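You operate a simulated robot arm through the tools that you are given. There is no shell and no other tool.

You are at the controls of a simulated robot arm. One attempt, no reset.

TASK
Fit the spring named on the lever stand into the clamp base and tighten the clamp lever.
Fine: cover off on to the rubber mat and pressed back on before the lever; the orange pin must come out.

Only the result counts: the job must be done as asked and must still hold three seconds after the hand-in. Knocking over, shifting, dropping, spilling or breaking anything else fails it. A push-on lid holds only when it is set on centred and level and pressed home; a screw cap is set on level and turned clockwise until tight.

THE ROBOT
A 5-joint arm with a two-finger parallel gripper, fixed in place. Base frame: the origin is at the foot of the arm, x ahead of it, y to its left, z up; the work surface is at about z = 0. Units: cm, rad, N and s.
With the tool pointing down near the work surface it reaches from about 26 to 60 cm from the base axis. Its first joint turns from -1.152 to 1.152 rad. The tool tilts only in the upright plane through the base axis and itself; it spins freely about its own axis. Payload 1.57 kg.
Tool frame: the origin (TCP) lies between the finger pads and is the grasp point; the fingertips stand 3 cm ahead of it; z points along the fingers, y is the line along which they close. Largest opening 8 cm; finger width 1.7, thickness 1.2; the body of the gripper, 4 by 8.2 cm, starts 8 cm behind the TCP.
Orientation is that of the tool frame in the base frame, as a unit quaternion [w, x, y, z]. With the fingers straight down and closing along the base's y, the tool's x points along the base's -x, its y along +y and its z along -z.

THE INTERFACE
- The arm moves only by the tool step_arm. Its argument "commands" is a list of rows, each a list of 7 numbers: the gripper command, from -1 (shut) to 1 (fully open), values between in proportion, then the shift along the base's x, y, z in cm, then the turn, a rotation vector about the base's x, y, z in rad. In form: [[fingers, dx, dy, dz, wx, wy, wz], ...]. A call has 1 to 20 rows; each row shifts and turns the commanded pose from where the row before left it. A row lasts 0.2 s, in which the tool goes at most 5 cm and 0.15 rad; a call with a longer step from one row to the next is refused whole, and so is a gripper value outside its range. Where a pose cannot be reached the arm comes as near as it can. A force on the tool above 60 N (or 10 N above the force at the start of the call, whichever is more), or a blocked arm, ends the call early, and 0.2 s more pass. The fingers move at their own pace (about 15.3 cm/s each) and stop on an object; they squeeze with about 29 N. The grip force told is the motor's: it shows also when the fingers shut on nothing. Time passes only in rows, and 0.2 s behind the last, so rows that do not move let the fingers close. It gives the time, the measured TCP pose, the force on the tool (base axes), the opening and the grip force at its end, in the units of the frame above (readings bear some noise), with the torque about the TCP (base axes, N m) and any sound that the robot's microphone picked up.
- Cameras (640 x 400 px; columns grow to the right, rows downward): "scene" is fixed at [6.19, 42.3, 52.27]; the picture's right is [-0.49, -0.87, 0.00], its down [-0.46, 0.26, -0.85] and it looks along [0.74, -0.41, -0.53] (base axes); focal length 299 px, centre (320, 200). "wrist" rides on the gripper at [7.2, -0.7, -12.2] in the tool frame; the picture's right is [0.09, 1.00, 0.00], its down [-0.84, 0.08, -0.54] and it looks along [-0.54, 0.05, 0.84] (tool axes); focal length 238 px, centre (320, 200). There is no depth. A picture from a camera that has moved, and an enlarged one, comes with that camera's place and axes in the base frame and with its lens. The place of the scene camera against the robot may be out by one fixed shift of up to 1.2 cm in any direction.
- grab_frame(camera): a new picture of that camera. It takes no simulated time.
- enlarge(camera, box): a new picture of the part [left, top, right, bottom] of that camera's present view, enlarged. It takes no simulated time.
- job_done(): hands the job in; it is judged then, once.

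Places have to be worked out from the pictures, the camera data and where the tool is seen. Open the gripper and draw the arm clear of the work before you hand the job in, unless the task says otherwise.

The tools are called after "Emit:" as name(argument=value, ...) on one line, values as JSON. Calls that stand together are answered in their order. step_arm: Moves the arm, as the interface text tells. Its arguments: {"type":"object","properties":{"commands":{"type":"array","items":{"type":"array","items":{"type":"number"}}}},"required":["commands"]} The other tools are called the same way: grab_frame (camera) takes a picture; enlarge (camera, box) takes an enlarged picture of a part of a camera's view; job_done () hands the job in.

At the start:

```text
time: 0.0
tcp_pos: [35.01, 14.76, 35.38]
ee_rot: [-0.001, 0.0, 1.0, -0.001]
contact_force: [-0.3, 0.6, 0.0]
torque: [0.02, 0.02, 0.0]
gripper_width: 8.01
grip_force: 0.1
```

scene: 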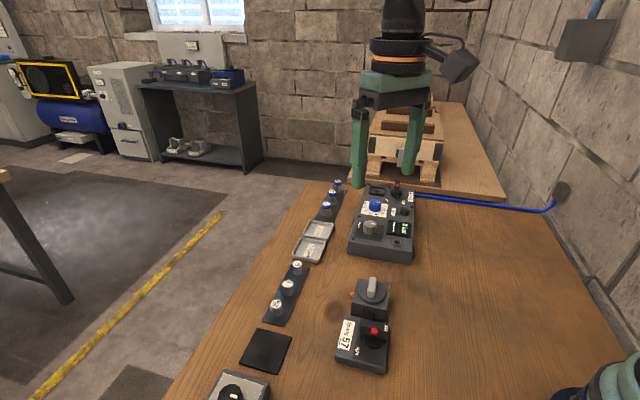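
wrist: 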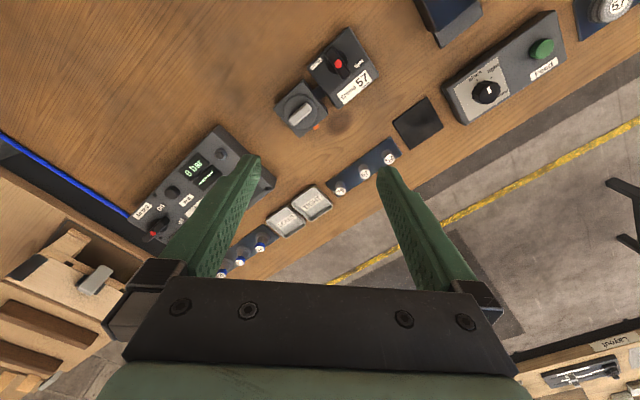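

I start by looking closer at the work area in both cameras to read labels and identify parts.

Emit:
enlarge(camera="scene", box=[320, 260, 420, 380])

Emit:
enlarge(camera="scene", box=[230, 170, 350, 340])

Emit:
enlarge(camera="scene", box=[340, 170, 430, 270])

Emit:
enlarge(camera="wrist", box=[260, 20, 460, 200])

Emit:
enlarge(camera="wrist", box=[200, 130, 420, 290])

```text
3.33 times, centred on (370, 320) of scene
camera zoom: at [6.19, 42.3, 52.27], right [-0.49, -0.87, 0.0], down [-0.46, 0.26, -0.85], along [0.74, -0.41, -0.53], focal length 997 px, centre (153, -200)
```

zoom: 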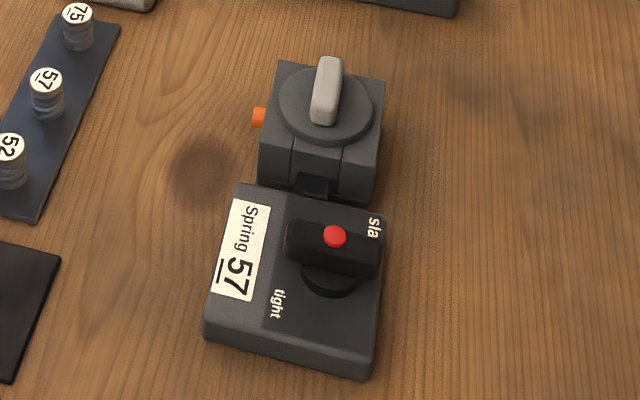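

```text
2.35 times, centred on (290, 255) of scene
camera zoom: at [6.19, 42.3, 52.27], right [-0.49, -0.87, 0.0], down [-0.46, 0.26, -0.85], along [0.74, -0.41, -0.53], focal length 704 px, centre (391, 71)
```

zoom: 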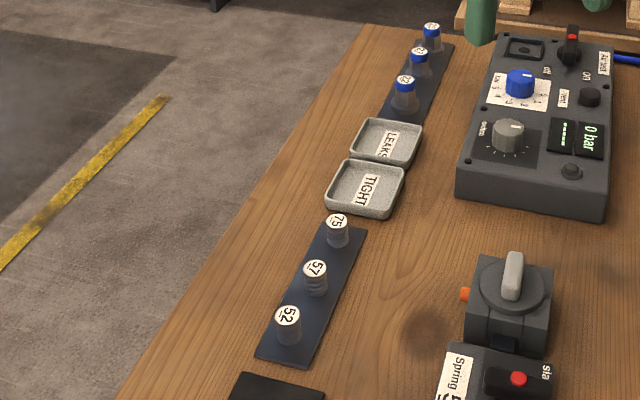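

```text
4.00 times, centred on (385, 220) of scene
camera zoom: at [6.19, 42.3, 52.27], right [-0.49, -0.87, 0.0], down [-0.46, 0.26, -0.85], along [0.74, -0.41, -0.53], focal length 1197 px, centre (60, 120)
```

zoom: 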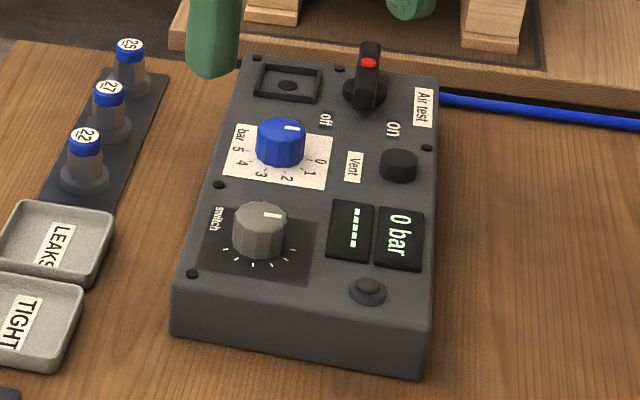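

```text
2.22 times, centred on (360, 110) of wrist
camera zoom: at [27.9, 14.17, 47.53], right [-0.09, 1.0, 0.0], down [0.84, 0.08, 0.54], along [0.54, 0.05, -0.84], focal length 530 px, centre (231, 400)
```

zoom: 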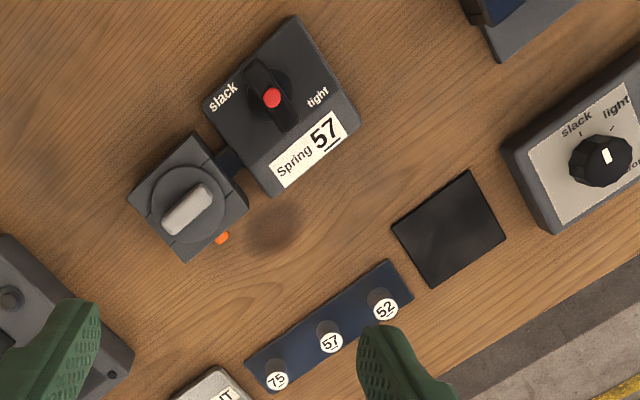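

```text
2.50 times, centred on (310, 210) of wrist
camera zoom: at [27.9, 14.17, 47.53], right [-0.09, 1.0, 0.0], down [0.84, 0.08, 0.54], along [0.54, 0.05, -0.84], focal length 596 px, centre (345, 175)
```

zoom: 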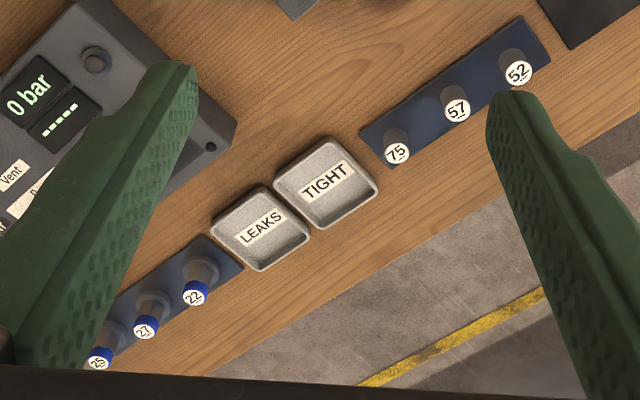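

The lever stand says "Spring 57" (underlined); the spring rack has 75, 57 and 52. The clamp base with its grey-handled cover is near (38, 12), with the orange pin on its side. I move over it for a closer look.

Emit:
step_arm(commands=[[1, 1, -0.7, -3, 0, 0, 0], [1, 1, -0.7, -3.5, 0, 0, 0], [1, 0.5, -0.7, -3.5, 0, 0, 0], [1, 0.5, -0.7, -3, 0, 0, 0], [1, 0, 0, 0, 0, 0, 0]])

Emit:
grab_frame(camera="wrist")

Emit:
grab_frame(camera="scene")

```text
time: 1.2
tcp_pos: [38.05, 12.07, 22.26]
ee_rot: [0.0, 0.0, 1.0, 0.0]
contact_force: [-0.8, 0.5, -0.1]
torque: [0.03, 0.01, 0.02]
gripper_width: 7.97
grip_force: 0.1
```

```text
taken
camera wrist: at [30.83, 11.47, 34.44], right [-0.09, 1.0, 0.0], down [0.84, 0.08, 0.54], along [0.54, 0.05, -0.84], focal length 238 px, centre (320, 200)
```

wrist: 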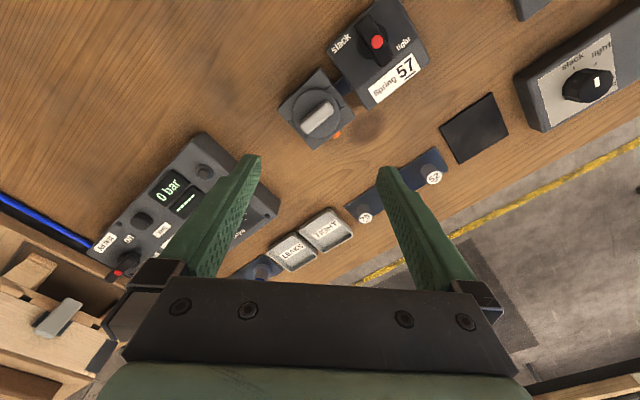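

```text
taken
```

scene: 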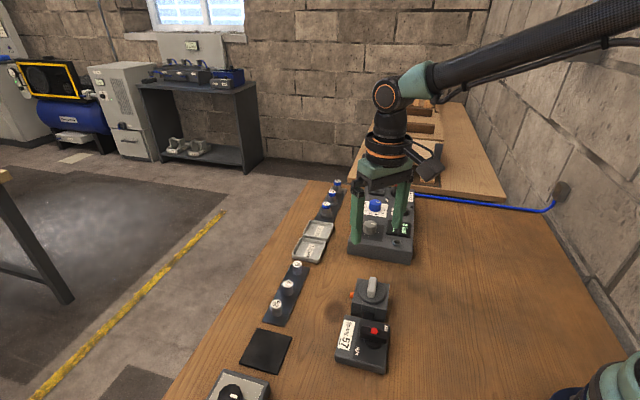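

Now closer enlarged views of the clamp, its pin and the stand.

Emit:
enlarge(camera="wrist", box=[260, 0, 440, 160])

Emit:
enlarge(camera="wrist", box=[420, 0, 640, 200])

Emit:
enlarge(camera="scene", box=[335, 265, 405, 320])

Emit:
enlarge(camera="scene", box=[190, 310, 310, 400])

Emit:
enlarge(camera="scene", box=[255, 250, 325, 330])

```text
2.50 times, centred on (350, 80) of wrist
camera zoom: at [30.83, 11.47, 34.44], right [-0.09, 1.0, 0.0], down [0.84, 0.08, 0.54], along [0.54, 0.05, -0.84], focal length 596 px, centre (245, 500)
```

zoom: 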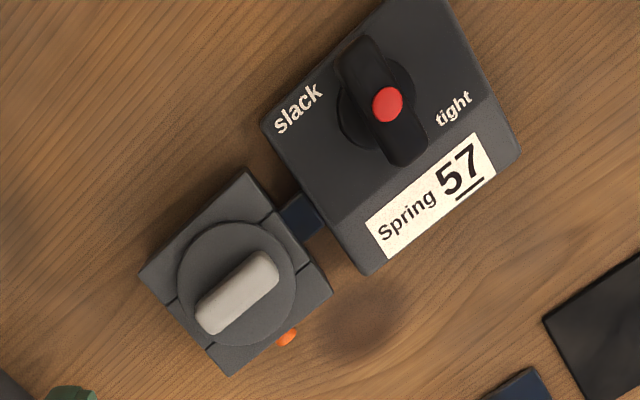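

```text
2.00 times, centred on (530, 100) of wrist
camera zoom: at [30.83, 11.47, 34.44], right [-0.09, 1.0, 0.0], down [0.84, 0.08, 0.54], along [0.54, 0.05, -0.84], focal length 477 px, centre (-100, 400)
```

zoom: 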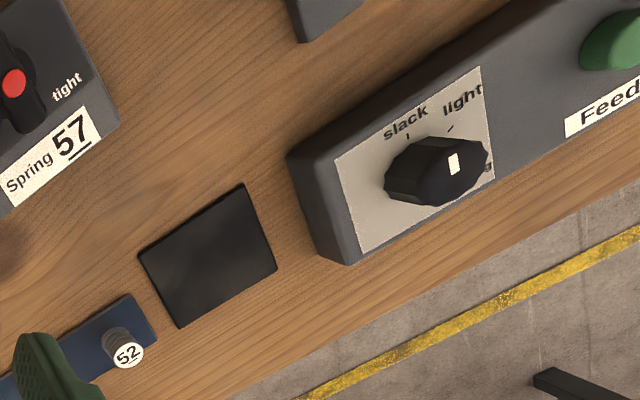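

```text
7.27 times, centred on (370, 292) of scene
camera zoom: at [6.19, 42.3, 52.27], right [-0.49, -0.87, 0.0], down [-0.46, 0.26, -0.85], along [0.74, -0.41, -0.53], focal length 2176 px, centre (-44, -473)
```

zoom: 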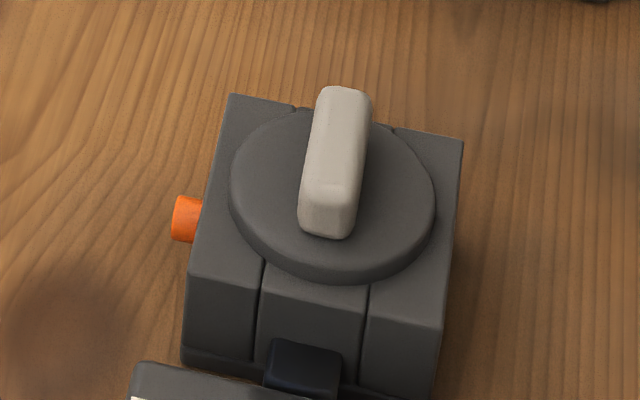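

```text
4.44 times, centred on (250, 355) of scene
camera zoom: at [6.19, 42.3, 52.27], right [-0.49, -0.87, 0.0], down [-0.46, 0.26, -0.85], along [0.74, -0.41, -0.53], focal length 1330 px, centre (631, -489)
```

zoom: 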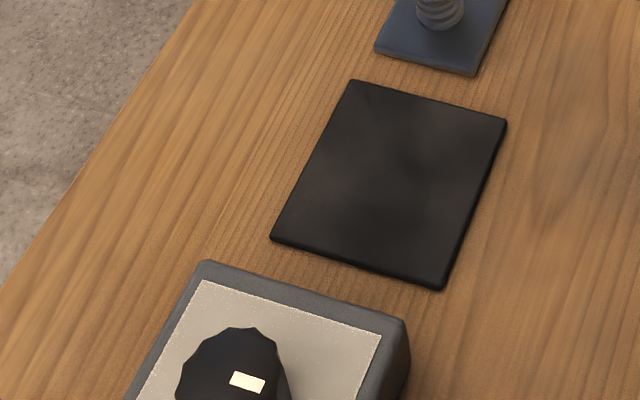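

```text
5.00 times, centred on (290, 290) of scene
camera zoom: at [6.19, 42.3, 52.27], right [-0.49, -0.87, 0.0], down [-0.46, 0.26, -0.85], along [0.74, -0.41, -0.53], focal length 1496 px, centre (470, -250)
```

zoom: 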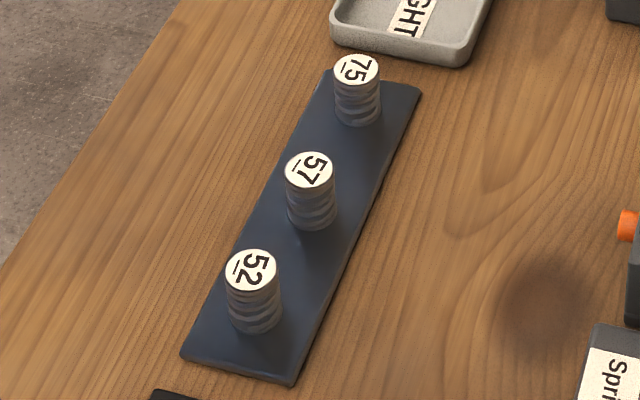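

Block top is about 7 cm square, rotated ~45°, centred near (37.7, 11.7); the pin sticks out towards (+x,+y); the lever stand is around (30, 17). I move to get a closer view of the lever.

Emit:
step_arm(commands=[[1, -2, 1.5, -3, 0, 0, 0], [1, -2, 2, -3, 0, 0, 0], [1, -1, 1.5, -2, 0, 0, 0], [1, 0, 0, 0, 0, 0, 0]])

Emit:
grab_frame(camera="wrist")

Emit:
enlarge(camera="wrist", box=[220, 0, 420, 160])

Emit:
enlarge(camera="scene", box=[325, 305, 400, 380])

```text
time: 2.2
tcp_pos: [33.0, 17.13, 14.36]
ee_rot: [0.0, -0.001, 1.0, 0.0]
contact_force: [0.2, -0.7, 1.1]
torque: [0.01, 0.0, -0.02]
gripper_width: 8.01
grip_force: 0.1
```

```text
taken
camera wrist: at [25.85, 16.56, 26.57], right [-0.09, 1.0, 0.0], down [0.84, 0.08, 0.54], along [0.54, 0.05, -0.84], focal length 238 px, centre (320, 200)
```

wrist: 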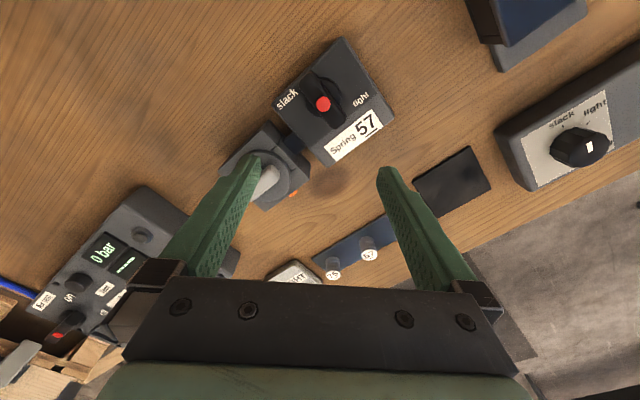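

```text
2.50 times, centred on (320, 80) of wrist
camera zoom: at [25.85, 16.56, 26.57], right [-0.09, 1.0, 0.0], down [0.84, 0.08, 0.54], along [0.54, 0.05, -0.84], focal length 596 px, centre (320, 500)
```

zoom: 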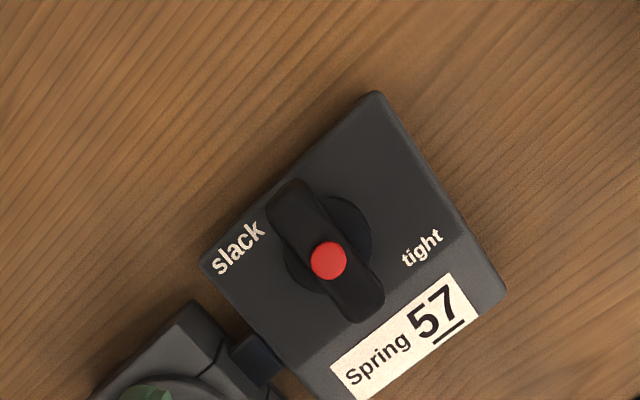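

```text
5.33 times, centred on (362, 342) of scene
camera zoom: at [6.19, 42.3, 52.27], right [-0.49, -0.87, 0.0], down [-0.46, 0.26, -0.85], along [0.74, -0.41, -0.53], focal length 1595 px, centre (93, -560)
```

zoom: 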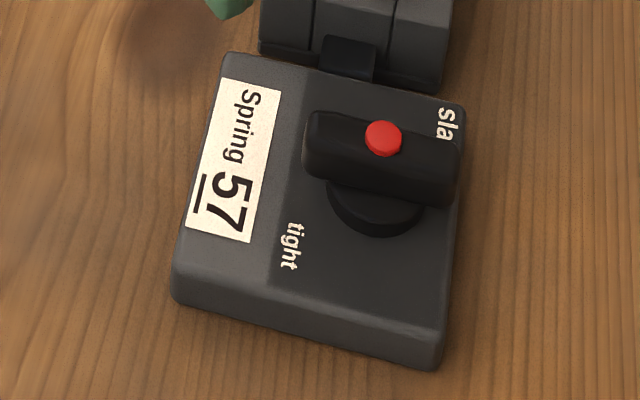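

Triangulating between the wrist views, the red lever centre is at about (29.9, 17.2, 5.5), with the bar lying along (0.7, 0.7); the tight position looks a clockwise quarter turn away. Now I spin +45° and hover over the pin to see it well.

Emit:
step_arm(commands=[[1, 0, 0, 2, 0, 0, 0.131], [1, 1.5, -0.5, 1, 0, 0, 0.131], [1, 1.5, -0.5, 0, 0, 0, 0.131], [1, 1.5, -0.5, 0, 0, 0, 0.131], [1, 1.5, -0.4, 0, 0, 0, 0.131], [1, 1.5, -0.2, -2, 0, 0, 0.13], [1, 0, 0, -1.5, 0, 0, 0], [1, 0, 0, 0, 0, 0, 0]])

Emit:
grab_frame(camera="wrist")

Emit:
enlarge(camera="wrist", box=[240, 40, 400, 160])

Emit:
enlarge(camera="scene", box=[320, 230, 420, 320])

```text
time: 4.0
tcp_pos: [40.54, 15.13, 13.98]
ee_rot: [0.0, -0.383, 0.924, 0.0]
contact_force: [-0.9, -0.4, 0.3]
torque: [-0.01, -0.01, 0.01]
gripper_width: 7.98
grip_force: 0.0
```

```text
taken
camera wrist: at [36.01, 9.48, 26.11], right [-0.77, 0.64, 0.0], down [0.54, 0.65, 0.54], along [0.35, 0.42, -0.84], focal length 238 px, centre (320, 200)
```

wrist: 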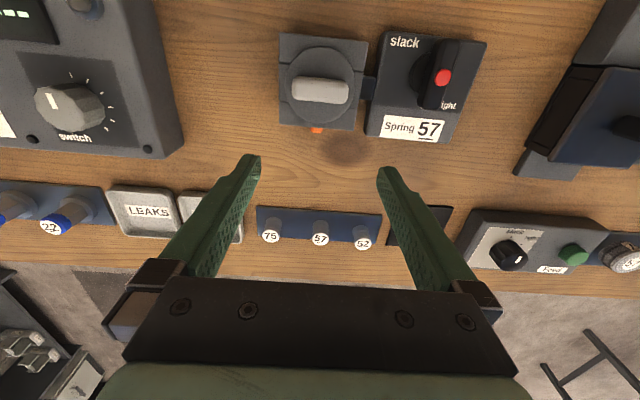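

```text
3.33 times, centred on (320, 100) of wrist
camera zoom: at [36.01, 9.48, 26.11], right [-0.77, 0.64, 0.0], down [0.54, 0.65, 0.54], along [0.35, 0.42, -0.84], focal length 794 px, centre (320, 533)
```

zoom: 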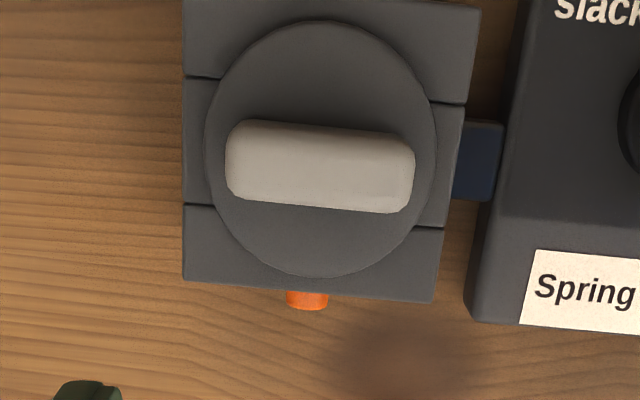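

```text
4.44 times, centred on (370, 275) of scene
camera zoom: at [6.19, 42.3, 52.27], right [-0.49, -0.87, 0.0], down [-0.46, 0.26, -0.85], along [0.74, -0.41, -0.53], focal length 1330 px, centre (98, -133)
```

zoom: 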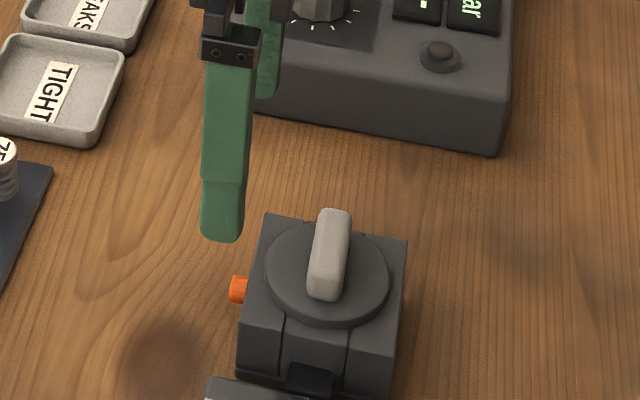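

The pin is at about (40.8, 14.75, z≈2), protruding ~1.2 cm from the block face, so with a +45° spin the fingers will straddle it. I narrow the gripper (the stand's corner is close), line up and descend partway to check.

Emit:
step_arm(commands=[[-0.3, 0.3, -0.3, 0, 0, 0, 0], [-0.3, 0, 0, -3, 0, 0, 0], [-0.3, 0, 0, -3, 0, 0, 0], [-0.3, 0, 0, 0, 0, 0, 0]])

Emit:
grab_frame(camera="wrist")

Emit:
enlarge(camera="wrist", box=[260, 80, 380, 200])

Emit:
enlarge(camera="scene", box=[320, 250, 420, 330])

```text
time: 5.0
tcp_pos: [40.99, 14.64, 7.95]
ee_rot: [-0.001, -0.383, 0.924, 0.001]
contact_force: [0.0, 0.4, 0.5]
torque: [0.02, 0.02, 0.01]
gripper_width: 2.81
grip_force: 0.1
```

```text
taken
camera wrist: at [36.31, 9.12, 20.14], right [-0.77, 0.64, 0.0], down [0.54, 0.65, 0.54], along [0.35, 0.42, -0.84], focal length 238 px, centre (320, 200)
```

wrist: 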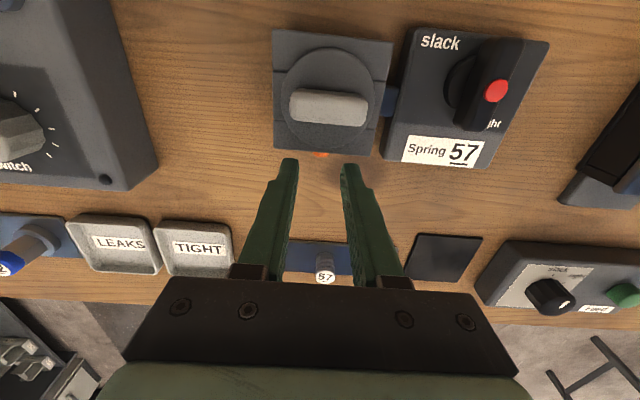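

```text
3.33 times, centred on (320, 140) of wrist
camera zoom: at [36.31, 9.12, 20.14], right [-0.77, 0.64, 0.0], down [0.54, 0.65, 0.54], along [0.35, 0.42, -0.84], focal length 794 px, centre (320, 400)
```

zoom: 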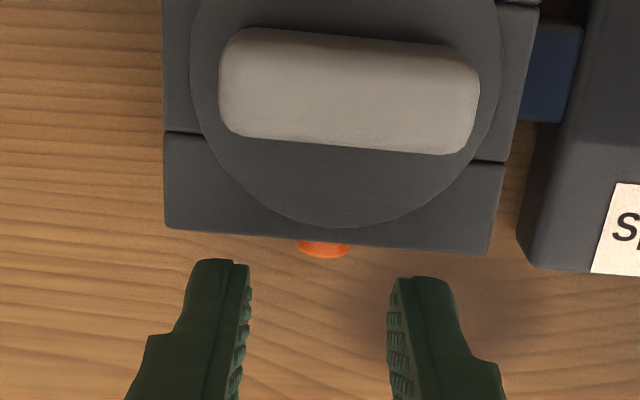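

```text
5.00 times, centred on (370, 290) of scene
camera zoom: at [6.19, 42.3, 52.27], right [-0.49, -0.87, 0.0], down [-0.46, 0.26, -0.85], along [0.74, -0.41, -0.53], focal length 1496 px, centre (70, -250)
```

zoom: 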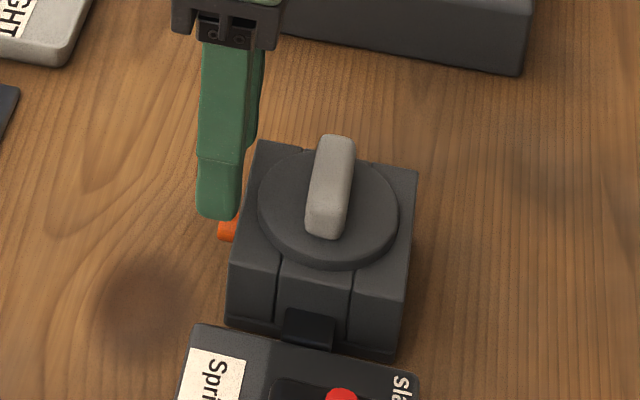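

The pin is centred between the fingers. I back off 0.1 cm from the block face and come down in short steps while watching the force.

Emit:
step_arm(commands=[[-0.3, 0.12, 0.12, 0, 0, 0, 0], [-0.3, 0, 0, -0.7, 0, 0, 0], [-0.3, 0, 0, -0.7, 0, 0, 0]])

Emit:
enlarge(camera="wrist", box=[260, 80, 380, 200])

Emit:
enlarge(camera="scene", box=[345, 270, 395, 310])

```text
time: 5.8
tcp_pos: [40.92, 14.79, 6.34]
ee_rot: [0.0, -0.383, 0.924, 0.0]
contact_force: [-0.9, -0.2, -0.5]
torque: [0.01, 0.03, -0.02]
gripper_width: 2.79
grip_force: 0.1
```

```text
3.33 times, centred on (320, 140) of wrist
camera zoom: at [36.38, 9.21, 18.59], right [-0.77, 0.64, 0.0], down [0.54, 0.65, 0.54], along [0.35, 0.42, -0.84], focal length 794 px, centre (320, 400)
```

zoom: 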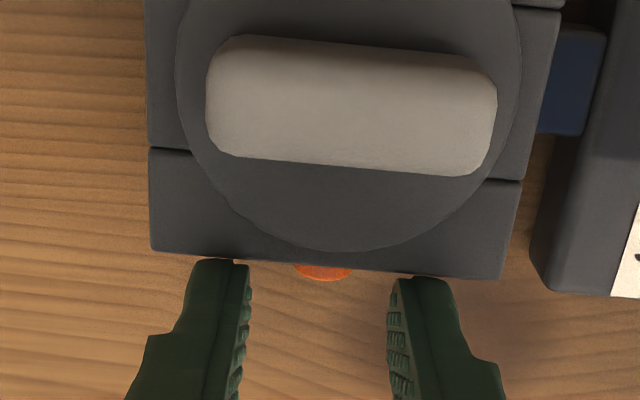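

```text
10.00 times, centred on (370, 290) of scene
camera zoom: at [6.19, 42.3, 52.27], right [-0.49, -0.87, 0.0], down [-0.46, 0.26, -0.85], along [0.74, -0.41, -0.53], focal length 2991 px, centre (-180, -700)
```

zoom: 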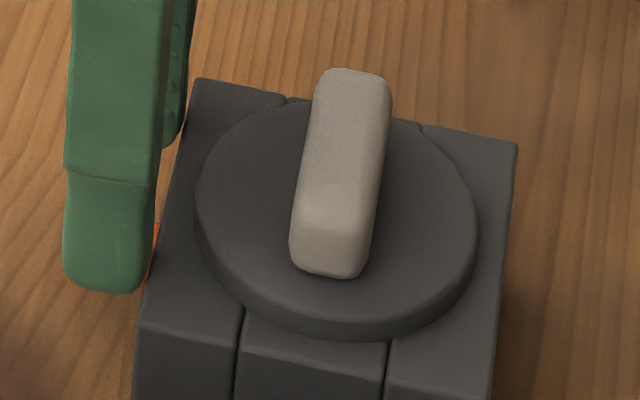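

No contact so far and the fingertips are beside the face. I continue down to z≈4.

Emit:
step_arm(commands=[[-0.3, 0, 0, -0.8, 0, 0, 0], [-0.3, 0, 0, -0.8, 0, 0, 0], [-0.3, 0, 0, -0.6, 0, 0, 0], [-0.3, 0, 0, 0, 0, 0, 0]])

Emit:
enlarge(camera="wrist", box=[260, 80, 380, 200])

Emit:
enlarge(camera="scene", box=[345, 270, 395, 310])

```text
time: 6.8
tcp_pos: [40.89, 14.81, 4.21]
ee_rot: [0.001, -0.383, 0.924, 0.0]
contact_force: [-0.8, 0.4, 0.8]
torque: [0.0, 0.0, -0.03]
gripper_width: 2.77
grip_force: 0.0
```

```text
3.33 times, centred on (320, 140) of wrist
camera zoom: at [36.35, 9.2, 16.42], right [-0.77, 0.64, 0.0], down [0.54, 0.65, 0.54], along [0.35, 0.42, -0.84], focal length 794 px, centre (320, 400)
```

zoom: 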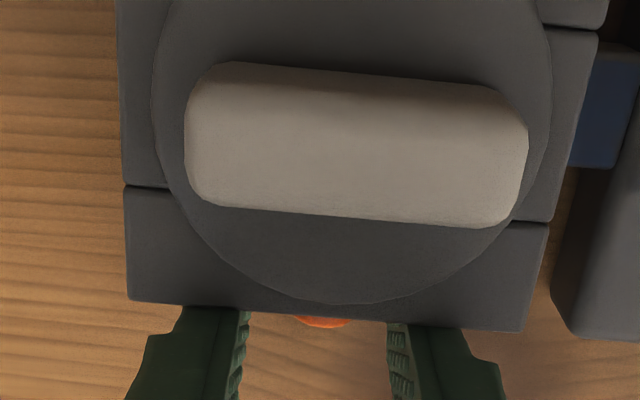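

```text
10.00 times, centred on (370, 290) of scene
camera zoom: at [6.19, 42.3, 52.27], right [-0.49, -0.87, 0.0], down [-0.46, 0.26, -0.85], along [0.74, -0.41, -0.53], focal length 2991 px, centre (-180, -700)
```

zoom: 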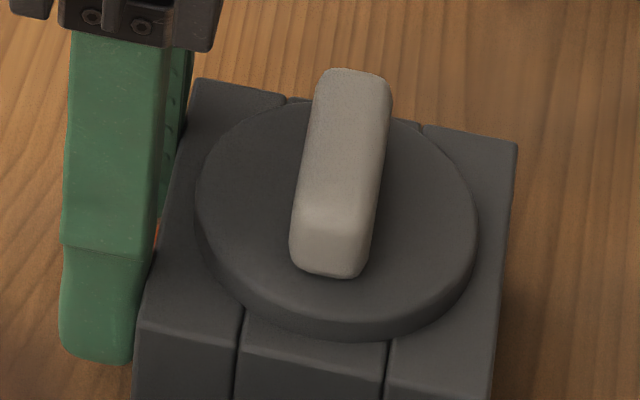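

Fingers flank the pin. I close them on it.

Emit:
step_arm(commands=[[-1, 0, 0, 0, 0, 0, 0], [-1, 0, 0, 0, 0, 0, 0], [-1, 0, 0, 0, 0, 0, 0]])

Emit:
enlarge(camera="scene", box=[345, 270, 395, 310])

```text
time: 7.6
tcp_pos: [40.93, 14.78, 4.33]
ee_rot: [0.001, -0.383, 0.924, 0.0]
contact_force: [-4.5, 6.2, 2.3]
torque: [0.22, 0.07, -0.09]
gripper_width: 1.1
grip_force: 28.8
```

```text
10.00 times, centred on (370, 290) of scene
camera zoom: at [6.19, 42.3, 52.27], right [-0.49, -0.87, 0.0], down [-0.46, 0.26, -0.85], along [0.74, -0.41, -0.53], focal length 2991 px, centre (-180, -700)
```

zoom: 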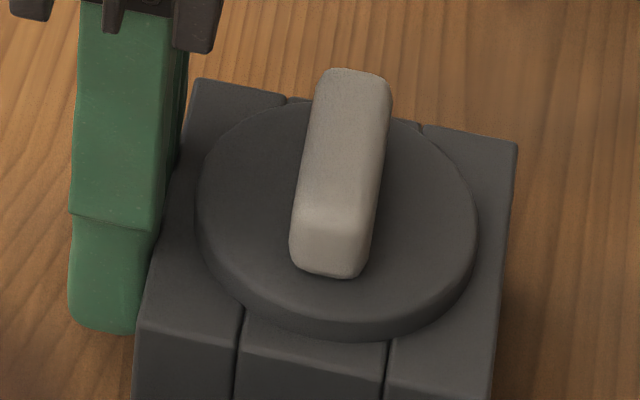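

The pin is gripped (1.1 cm wide). I relieve the small side load and pull straight out along (+0.7, +0.7).

Emit:
step_arm(commands=[[-1, -0.06, 0.06, 0, 0, 0, 0], [-1, 0.3, 0.3, 0, 0, 0, 0], [-1, 0.3, 0.3, 0, 0, 0, 0], [-1, 0.3, 0.3, 0, 0, 0, 0]])

Emit:
enlarge(camera="scene", box=[335, 260, 405, 320])

Emit:
enlarge(camera="wrist", box=[260, 80, 380, 200])

```text
time: 8.6
tcp_pos: [41.81, 15.53, 4.15]
ee_rot: [-0.002, -0.382, 0.924, 0.0]
contact_force: [-11.8, -9.7, 16.1]
torque: [-0.22, 0.3, -0.02]
gripper_width: 1.08
grip_force: 29.2
```

```text
6.67 times, centred on (370, 290) of scene
camera zoom: at [6.18, 42.29, 52.27], right [-0.49, -0.87, 0.0], down [-0.46, 0.26, -0.85], along [0.74, -0.41, -0.53], focal length 1994 px, centre (-13, -400)
```

zoom: 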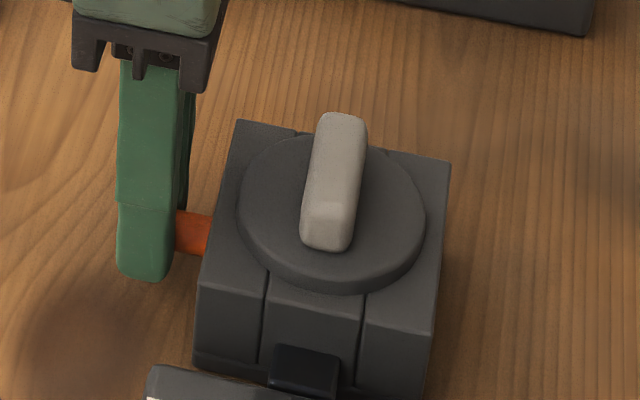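

```text
3.33 times, centred on (320, 140) of wrist
camera zoom: at [37.19, 10.07, 16.44], right [-0.77, 0.64, 0.0], down [0.54, 0.65, 0.54], along [0.34, 0.42, -0.84], focal length 794 px, centre (320, 400)
```

zoom: 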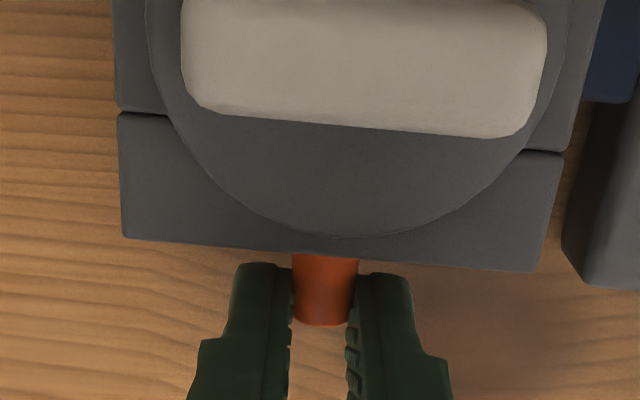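

The pin is sliding out and the block has not moved. I relieve the vertical load slightly and keep pulling.

Emit:
step_arm(commands=[[-1, 0, 0, 0.12, 0, 0, 0], [-1, 0.3, 0.3, 0, 0, 0, 0], [-1, 0.3, 0.3, 0, 0, 0, 0], [-1, 0.3, 0.3, 0, 0, 0, 0]])

Emit:
enlarge(camera="scene", box=[335, 260, 405, 320])

Emit:
enlarge(camera="wrist", box=[260, 80, 380, 200])

```text
time: 9.6
tcp_pos: [42.95, 16.65, 4.65]
ee_rot: [0.004, -0.383, 0.924, -0.001]
contact_force: [-0.1, 0.0, 0.5]
torque: [0.0, 0.03, -0.02]
gripper_width: 0.0
grip_force: 21.0
```

```text
6.67 times, centred on (370, 290) of scene
camera zoom: at [6.19, 42.3, 52.27], right [-0.49, -0.87, 0.0], down [-0.46, 0.26, -0.85], along [0.74, -0.41, -0.53], focal length 1994 px, centre (-13, -400)
```

zoom: 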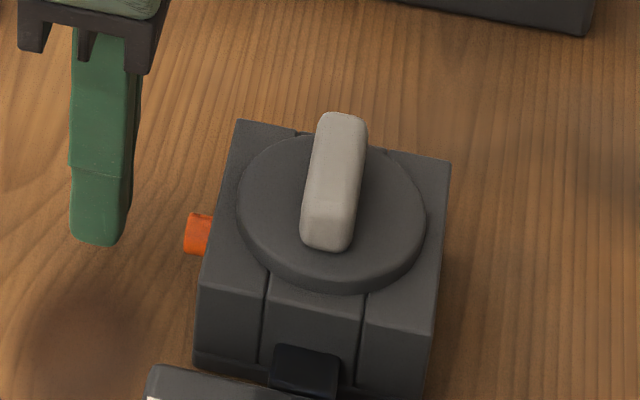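

```text
3.33 times, centred on (320, 140) of wrist
camera zoom: at [38.27, 11.17, 16.68], right [-0.77, 0.64, 0.0], down [0.53, 0.65, 0.55], along [0.35, 0.42, -0.84], focal length 794 px, centre (320, 400)
```

zoom: 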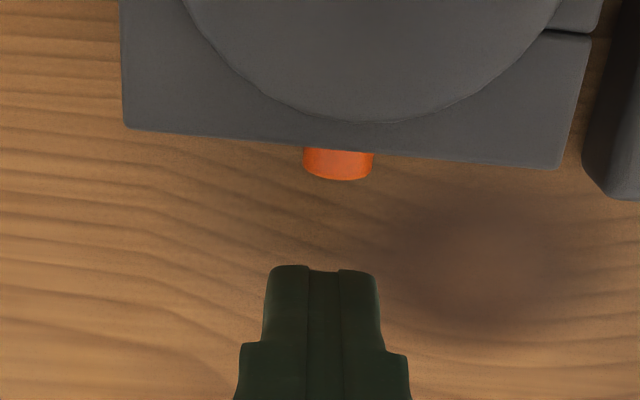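

The fingers slipped off near their tips (the torque shows the contact was ~2.4 cm below TCP, so the pin is at z≈1.8) and the pin went back in. I'll re-grip lower, with the pin deeper between the pads.

Emit:
step_arm(commands=[[-0.3, 0, 0, 0, 0, 0, 0], [-0.3, 0, 0, 0, 0, 0, 0], [-0.3, 0, 0, -0.5, 0, 0, 0], [-0.3, 0, 0, -0.4, 0, 0, 0], [-0.3, -0.6, -0.6, 0, 0, 0, 0], [-0.3, -0.6, -0.6, 0, 0, 0, 0], [-0.3, 0, 0, 0, 0, 0, 0]])

Emit:
enlarge(camera="wrist", box=[260, 80, 380, 200])

Emit:
enlarge(camera="scene", box=[335, 260, 405, 320])

```text
time: 11.2
tcp_pos: [41.57, 15.36, 3.55]
ee_rot: [0.0, -0.384, 0.923, -0.001]
contact_force: [1.4, -0.8, 0.1]
torque: [0.0, -0.01, -0.01]
gripper_width: 2.8
grip_force: 0.1
```

```text
3.33 times, centred on (320, 140) of wrist
camera zoom: at [36.95, 9.86, 15.7], right [-0.77, 0.64, 0.0], down [0.54, 0.65, 0.54], along [0.35, 0.42, -0.84], focal length 794 px, centre (320, 400)
```

zoom: 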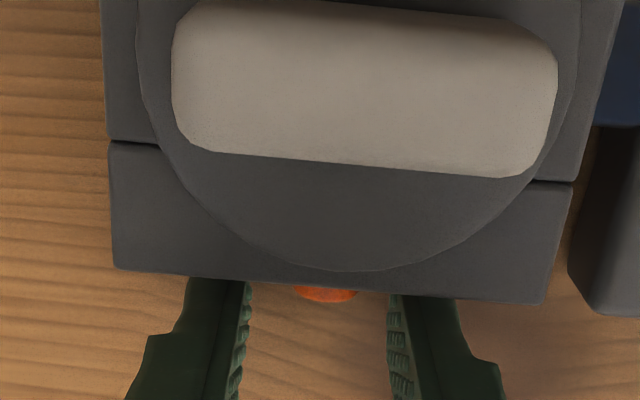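

```text
6.67 times, centred on (370, 290) of scene
camera zoom: at [6.19, 42.3, 52.27], right [-0.49, -0.87, 0.0], down [-0.46, 0.26, -0.85], along [0.74, -0.41, -0.53], focal length 1994 px, centre (-13, -400)
```

zoom: 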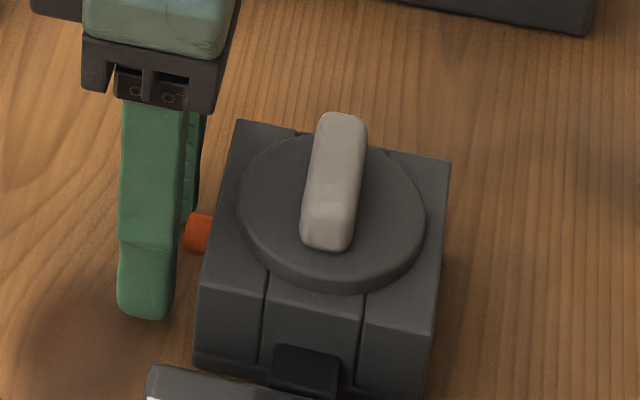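

Now in by 0.85 cm more, then close on the pin.

Emit:
step_arm(commands=[[-0.3, -0.3, -0.3, 0, 0, 0, 0], [-0.3, -0.25, -0.25, 0, 0, 0, 0], [-0.3, -0.08, -0.08, 0, 0, 0, 0], [-0.3, 0, 0, 0, 0, 0, 0]])

Emit:
enlarge(camera="scene", box=[335, 260, 405, 320])

Emit:
enlarge(camera="wrist", box=[260, 80, 380, 200])

```text
time: 12.2
tcp_pos: [41.0, 14.77, 3.49]
ee_rot: [0.001, -0.382, 0.924, 0.0]
contact_force: [2.3, 2.2, -3.5]
torque: [-0.02, -0.04, -0.1]
gripper_width: 2.83
grip_force: 0.0
```

```text
6.67 times, centred on (370, 290) of scene
camera zoom: at [6.19, 42.3, 52.27], right [-0.49, -0.87, 0.0], down [-0.46, 0.26, -0.85], along [0.74, -0.41, -0.53], focal length 1994 px, centre (-13, -400)
```

zoom: 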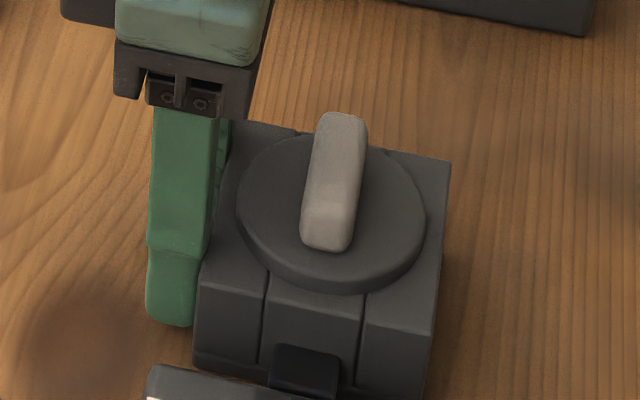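

```text
3.33 times, centred on (320, 140) of wrist
camera zoom: at [36.31, 9.2, 15.69], right [-0.77, 0.64, 0.0], down [0.54, 0.65, 0.54], along [0.35, 0.42, -0.84], focal length 794 px, centre (320, 400)
```

zoom: 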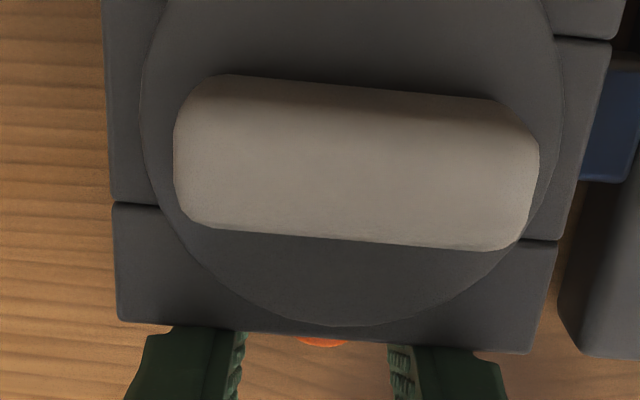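

A light 3 N touch means the fingers are right against the face, for maximum overlap. Closing, then checking readings.

Emit:
step_arm(commands=[[-1, 0.02, 0.02, 0, 0, 0, 0], [-1, 0, 0, 0, 0, 0, 0], [-1, 0, 0, 0, 0, 0, 0]])

Emit:
step_arm(commands=[[-1, 0.15, 0.15, 0, 0, 0, 0], [-1, 0.15, 0.15, 0, 0, 0, 0], [-1, 0, 0, 0, 0, 0, 0]])

Emit:
step_arm(commands=[[-1, 0.15, 0.15, 0, 0, 0, 0], [-1, 0.15, 0.15, 0, 0, 0, 0], [-1, 0, 0, 0, 0, 0, 0]])

Emit:
enlarge(camera="wrist", box=[260, 80, 380, 200])

```text
time: 13.0
tcp_pos: [40.98, 14.72, 3.57]
ee_rot: [0.0, -0.383, 0.924, 0.001]
contact_force: [-1.5, 3.0, 3.2]
torque: [0.03, 0.03, -0.03]
gripper_width: 1.08
grip_force: 28.9
```

```text
time: 13.8
tcp_pos: [41.33, 15.17, 3.52]
ee_rot: [0.001, -0.383, 0.924, 0.0]
contact_force: [-7.6, 5.6, 19.8]
torque: [-0.21, 0.52, -0.09]
gripper_width: 1.08
grip_force: 28.7
```

```text
time: 14.6
tcp_pos: [41.64, 15.46, 3.41]
ee_rot: [0.001, -0.382, 0.924, 0.0]
contact_force: [-6.0, 3.1, 22.6]
torque: [0.11, 0.06, -0.05]
gripper_width: 1.11
grip_force: 28.5
```

```text
3.33 times, centred on (320, 140) of wrist
camera zoom: at [36.96, 9.89, 15.65], right [-0.77, 0.64, 0.0], down [0.54, 0.65, 0.54], along [0.35, 0.42, -0.84], focal length 794 px, centre (320, 400)
```

zoom: 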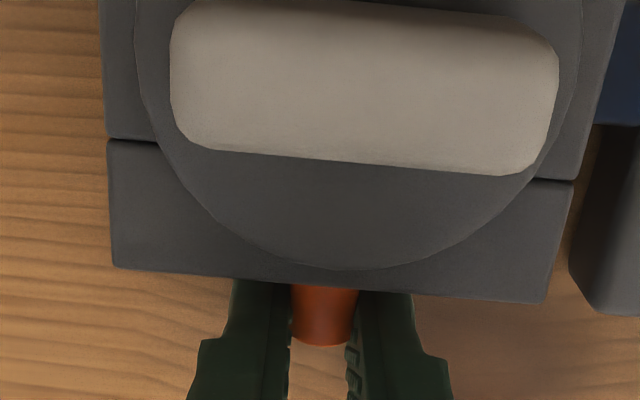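

The pin is coming out again, but there's a ~20 N vertical load. I test by raising the tool slightly to see whether it relieves.

Emit:
step_arm(commands=[[-1, 0, 0, 0.1, 0, 0, 0], [-1, 0, 0, 0.05, 0, 0, 0], [-1, 0, 0, 0, 0, 0, 0]])

Emit:
enlarge(camera="wrist", box=[260, 80, 380, 200])

Emit:
enlarge(camera="scene", box=[335, 260, 405, 320])

```text
time: 15.4
tcp_pos: [41.41, 15.24, 3.43]
ee_rot: [-0.001, -0.383, 0.924, 0.001]
contact_force: [-1.1, -0.3, -9.2]
torque: [0.38, -0.43, -0.03]
gripper_width: 1.09
grip_force: 28.9
```

```text
3.33 times, centred on (320, 140) of wrist
camera zoom: at [36.88, 9.77, 15.67], right [-0.77, 0.64, 0.0], down [0.54, 0.65, 0.54], along [0.34, 0.42, -0.84], focal length 794 px, centre (320, 400)
```

zoom: 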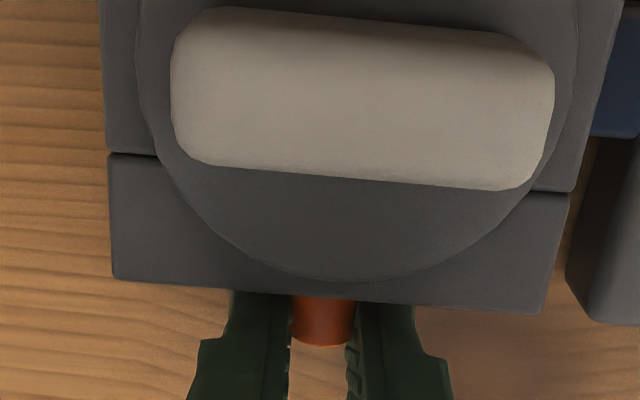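

```text
6.67 times, centred on (370, 290) of scene
camera zoom: at [6.19, 42.3, 52.27], right [-0.49, -0.87, 0.0], down [-0.46, 0.26, -0.85], along [0.74, -0.41, -0.53], focal length 1994 px, centre (-13, -400)
```

zoom: 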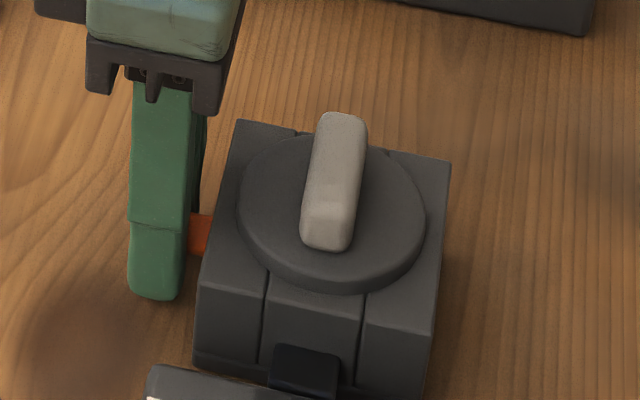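

The vertical load is very sensitive (0.15 cm flips it). I keep pulling with a slight upward component, checking after each increment.

Emit:
step_arm(commands=[[-1, 0.15, 0.15, 0, 0, 0, 0], [-1, 0.15, 0.15, 0.02, 0, 0, 0], [-1, 0, 0, 0, 0, 0, 0]])

Emit:
step_arm(commands=[[-1, 0.15, 0.15, 0.05, 0, 0, 0], [-1, 0.15, 0.15, 0.05, 0, 0, 0], [-1, 0, 0, 0, 0, 0, 0]])

Emit:
enlarge(camera="wrist", box=[260, 80, 380, 200])

Emit:
enlarge(camera="scene", box=[335, 260, 405, 320])

```text
time: 16.2
tcp_pos: [41.68, 15.47, 3.55]
ee_rot: [-0.003, -0.382, 0.924, -0.001]
contact_force: [2.4, -14.9, -20.8]
torque: [-0.18, -0.02, 0.04]
gripper_width: 1.1
grip_force: 28.6
```

```text
time: 17.0
tcp_pos: [41.98, 15.86, 3.84]
ee_rot: [-0.002, -0.383, 0.924, 0.0]
contact_force: [-7.8, -24.4, -2.7]
torque: [-0.46, 0.16, 0.07]
gripper_width: 1.12
grip_force: 29.0
```

```text
3.33 times, centred on (320, 140) of wrist
camera zoom: at [37.49, 10.39, 15.95], right [-0.77, 0.64, 0.0], down [0.54, 0.65, 0.54], along [0.34, 0.42, -0.84], focal length 794 px, centre (320, 400)
```

zoom: 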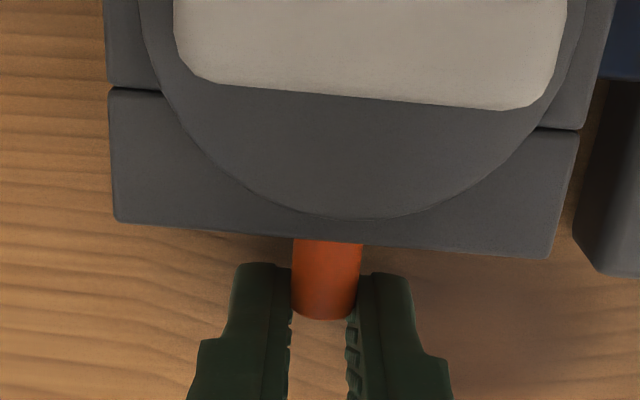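

```text
6.67 times, centred on (370, 290) of scene
camera zoom: at [6.19, 42.3, 52.27], right [-0.49, -0.87, 0.0], down [-0.46, 0.26, -0.85], along [0.74, -0.41, -0.53], focal length 1994 px, centre (-13, -400)
```

zoom: 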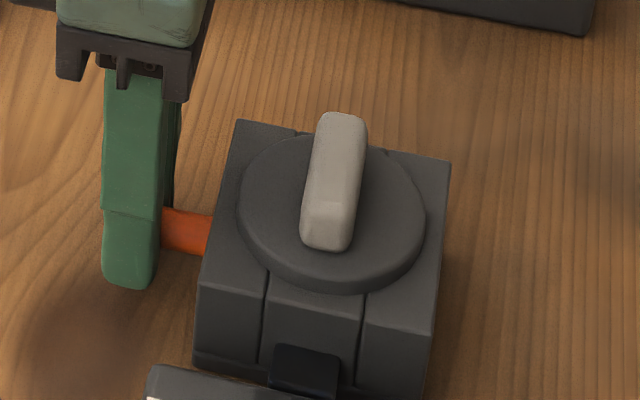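

1.5 cm out with about 23 N pull and the grip holding. I correct a bit sideways and keep pulling.

Emit:
step_arm(commands=[[-1, 0.17, 0.1, 0.0, 0, 0, 0], [-1, 0.17, 0.1, 0.02, 0, 0, 0], [-1, 0, 0, 0, 0, 0, 0]])

Emit:
enlarge(camera="wrist", box=[260, 80, 380, 200])

```text
time: 17.8
tcp_pos: [42.21, 16.13, 3.74]
ee_rot: [-0.003, -0.382, 0.924, 0.0]
contact_force: [-12.5, -18.6, 4.8]
torque: [-0.28, 0.21, 0.05]
gripper_width: 1.08
grip_force: 29.2
```

```text
3.33 times, centred on (320, 140) of wrist
camera zoom: at [37.78, 10.64, 15.93], right [-0.77, 0.64, 0.0], down [0.54, 0.65, 0.54], along [0.34, 0.42, -0.84], focal length 794 px, centre (320, 400)
```

zoom: 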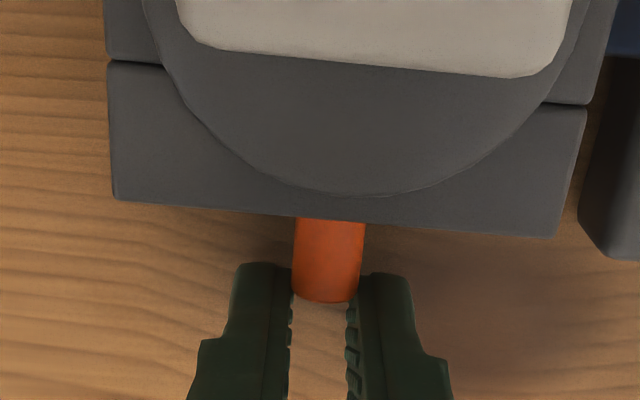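

The pin end has only reached ~1.1 cm out while the fingers slid along it at ~23 N, which suggests it is at a stop rather than sprung. I open the fingers gently here to see whether the pin stays out.

Emit:
step_arm(commands=[[-0.3, 0, 0, 0, 0, 0, 0], [-0.3, 0, 0, 0, 0, 0, 0]])

Emit:
enlarge(camera="wrist", box=[260, 80, 380, 200])

Emit:
enlarge(camera="scene", box=[335, 260, 405, 320])

```text
time: 18.4
tcp_pos: [42.55, 16.21, 3.69]
ee_rot: [0.002, -0.384, 0.923, 0.0]
contact_force: [0.3, -0.1, 0.4]
torque: [0.02, 0.0, 0.03]
gripper_width: 2.8
grip_force: 0.0
```

```text
3.33 times, centred on (320, 140) of wrist
camera zoom: at [37.9, 10.7, 15.95], right [-0.77, 0.64, 0.0], down [0.54, 0.65, 0.54], along [0.35, 0.42, -0.84], focal length 794 px, centre (320, 400)
```

zoom: 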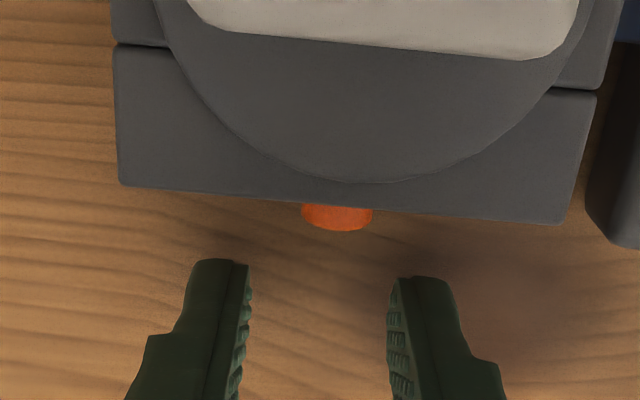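

```text
6.67 times, centred on (370, 290) of scene
camera zoom: at [6.19, 42.3, 52.27], right [-0.49, -0.87, 0.0], down [-0.46, 0.26, -0.85], along [0.74, -0.41, -0.53], focal length 1994 px, centre (-13, -400)
```

zoom: 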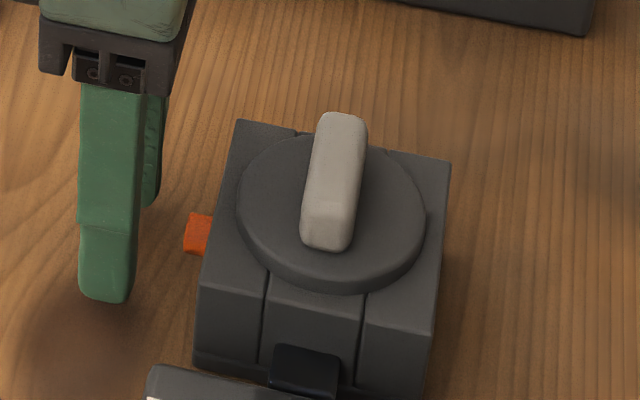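

It springs back once let go, so it appears sprung or retained with a stop ~1.1 cm out. I back off and look at the pin from the outside (turning the tool 180°) to understand it before pulling again.

Emit:
step_arm(commands=[[-0.3, 0.7, 0.7, 0, 0, 0, 0], [-0.3, 0, 0, 3, 0, 0, 0], [-0.3, 0, 0, 4, 0, 0, 0], [-0.3, 0, 0, 0, 0, 0, -0.15], [-0.3, 0, 0, 0, 0, 0, -0.15], [-0.3, 0, 0, 0, 0, 0, -0.15], [-0.3, 0, 0, 0, 0, 0, -0.15], [-0.3, 0, 0, 0, 0, 0, -0.15], [-0.3, 0, 0, 0, 0, 0, -0.15], [-0.3, 0, 0, 0, 0, 0, -0.15], [-0.3, 0, 0, 0, 0, 0, -0.15], [-0.3, 0, 0, 0, 0, 0, -0.15], [-0.3, 0, 0, 0, 0, 0, -0.15], [-0.3, 0, 0, 0, 0, 0, -0.15], [-0.3, 0, 0, 0, 0, 0, -0.15], [-0.3, 0, 0, 0, 0, 0, -0.15], [-0.3, 0, 0, 0, 0, 0, -0.15], [-0.3, 0, 0, 0, 0, 0, -0.15]])

Emit:
step_arm(commands=[[-0.3, 0, 0, 0, 0, 0, -0.15], [-0.3, 0, 0, 0, 0, 0, -0.15], [-0.3, 0, 0, 0, 0, 0, -0.15], [-0.3, 0, 0, 0, 0, 0, -0.15], [-0.3, 0, 0, 0, 0, 0, -0.15], [-0.3, 0, 0, 0, 0, 0, -0.142], [-0.3, 0, 0, 0, 0, 0, 0]])

Emit:
grab_frame(camera="wrist")

Emit:
enlarge(camera="wrist", box=[260, 120, 380, 220])

```text
time: 22.2
tcp_pos: [43.2, 16.88, 10.8]
ee_rot: [-0.001, 0.669, 0.743, 0.0]
contact_force: [0.1, -0.2, 1.0]
torque: [0.04, -0.03, -0.01]
gripper_width: 2.82
grip_force: 0.1
```

```text
time: 23.8
tcp_pos: [43.11, 16.84, 10.76]
ee_rot: [0.0, 0.924, 0.383, 0.0]
contact_force: [-0.6, -0.1, -0.5]
torque: [-0.01, 0.01, 0.01]
gripper_width: 2.8
grip_force: 0.2
```

```text
taken
camera wrist: at [47.82, 22.42, 22.93], right [0.77, -0.64, 0.0], down [-0.54, -0.65, 0.54], along [-0.35, -0.42, -0.84], focal length 238 px, centre (320, 200)
```

wrist: 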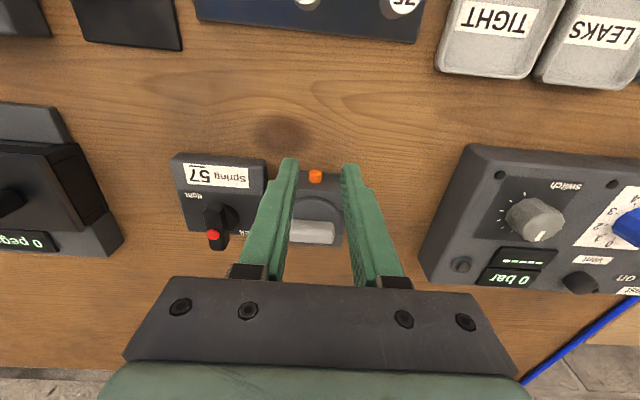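

```text
4.00 times, centred on (320, 170) of wrist
camera zoom: at [47.82, 22.42, 22.93], right [0.77, -0.64, 0.0], down [-0.54, -0.65, 0.54], along [-0.35, -0.42, -0.84], focal length 953 px, centre (320, 320)
```

zoom: 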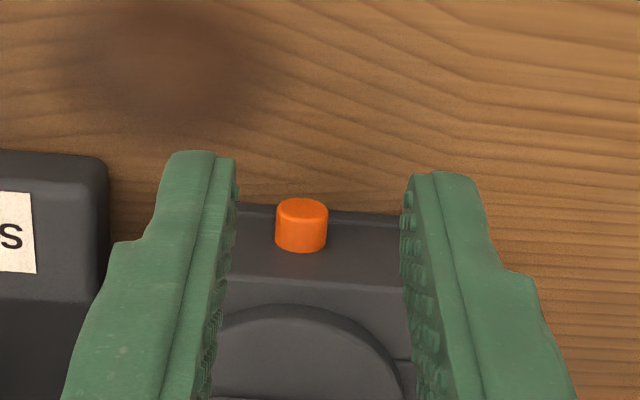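

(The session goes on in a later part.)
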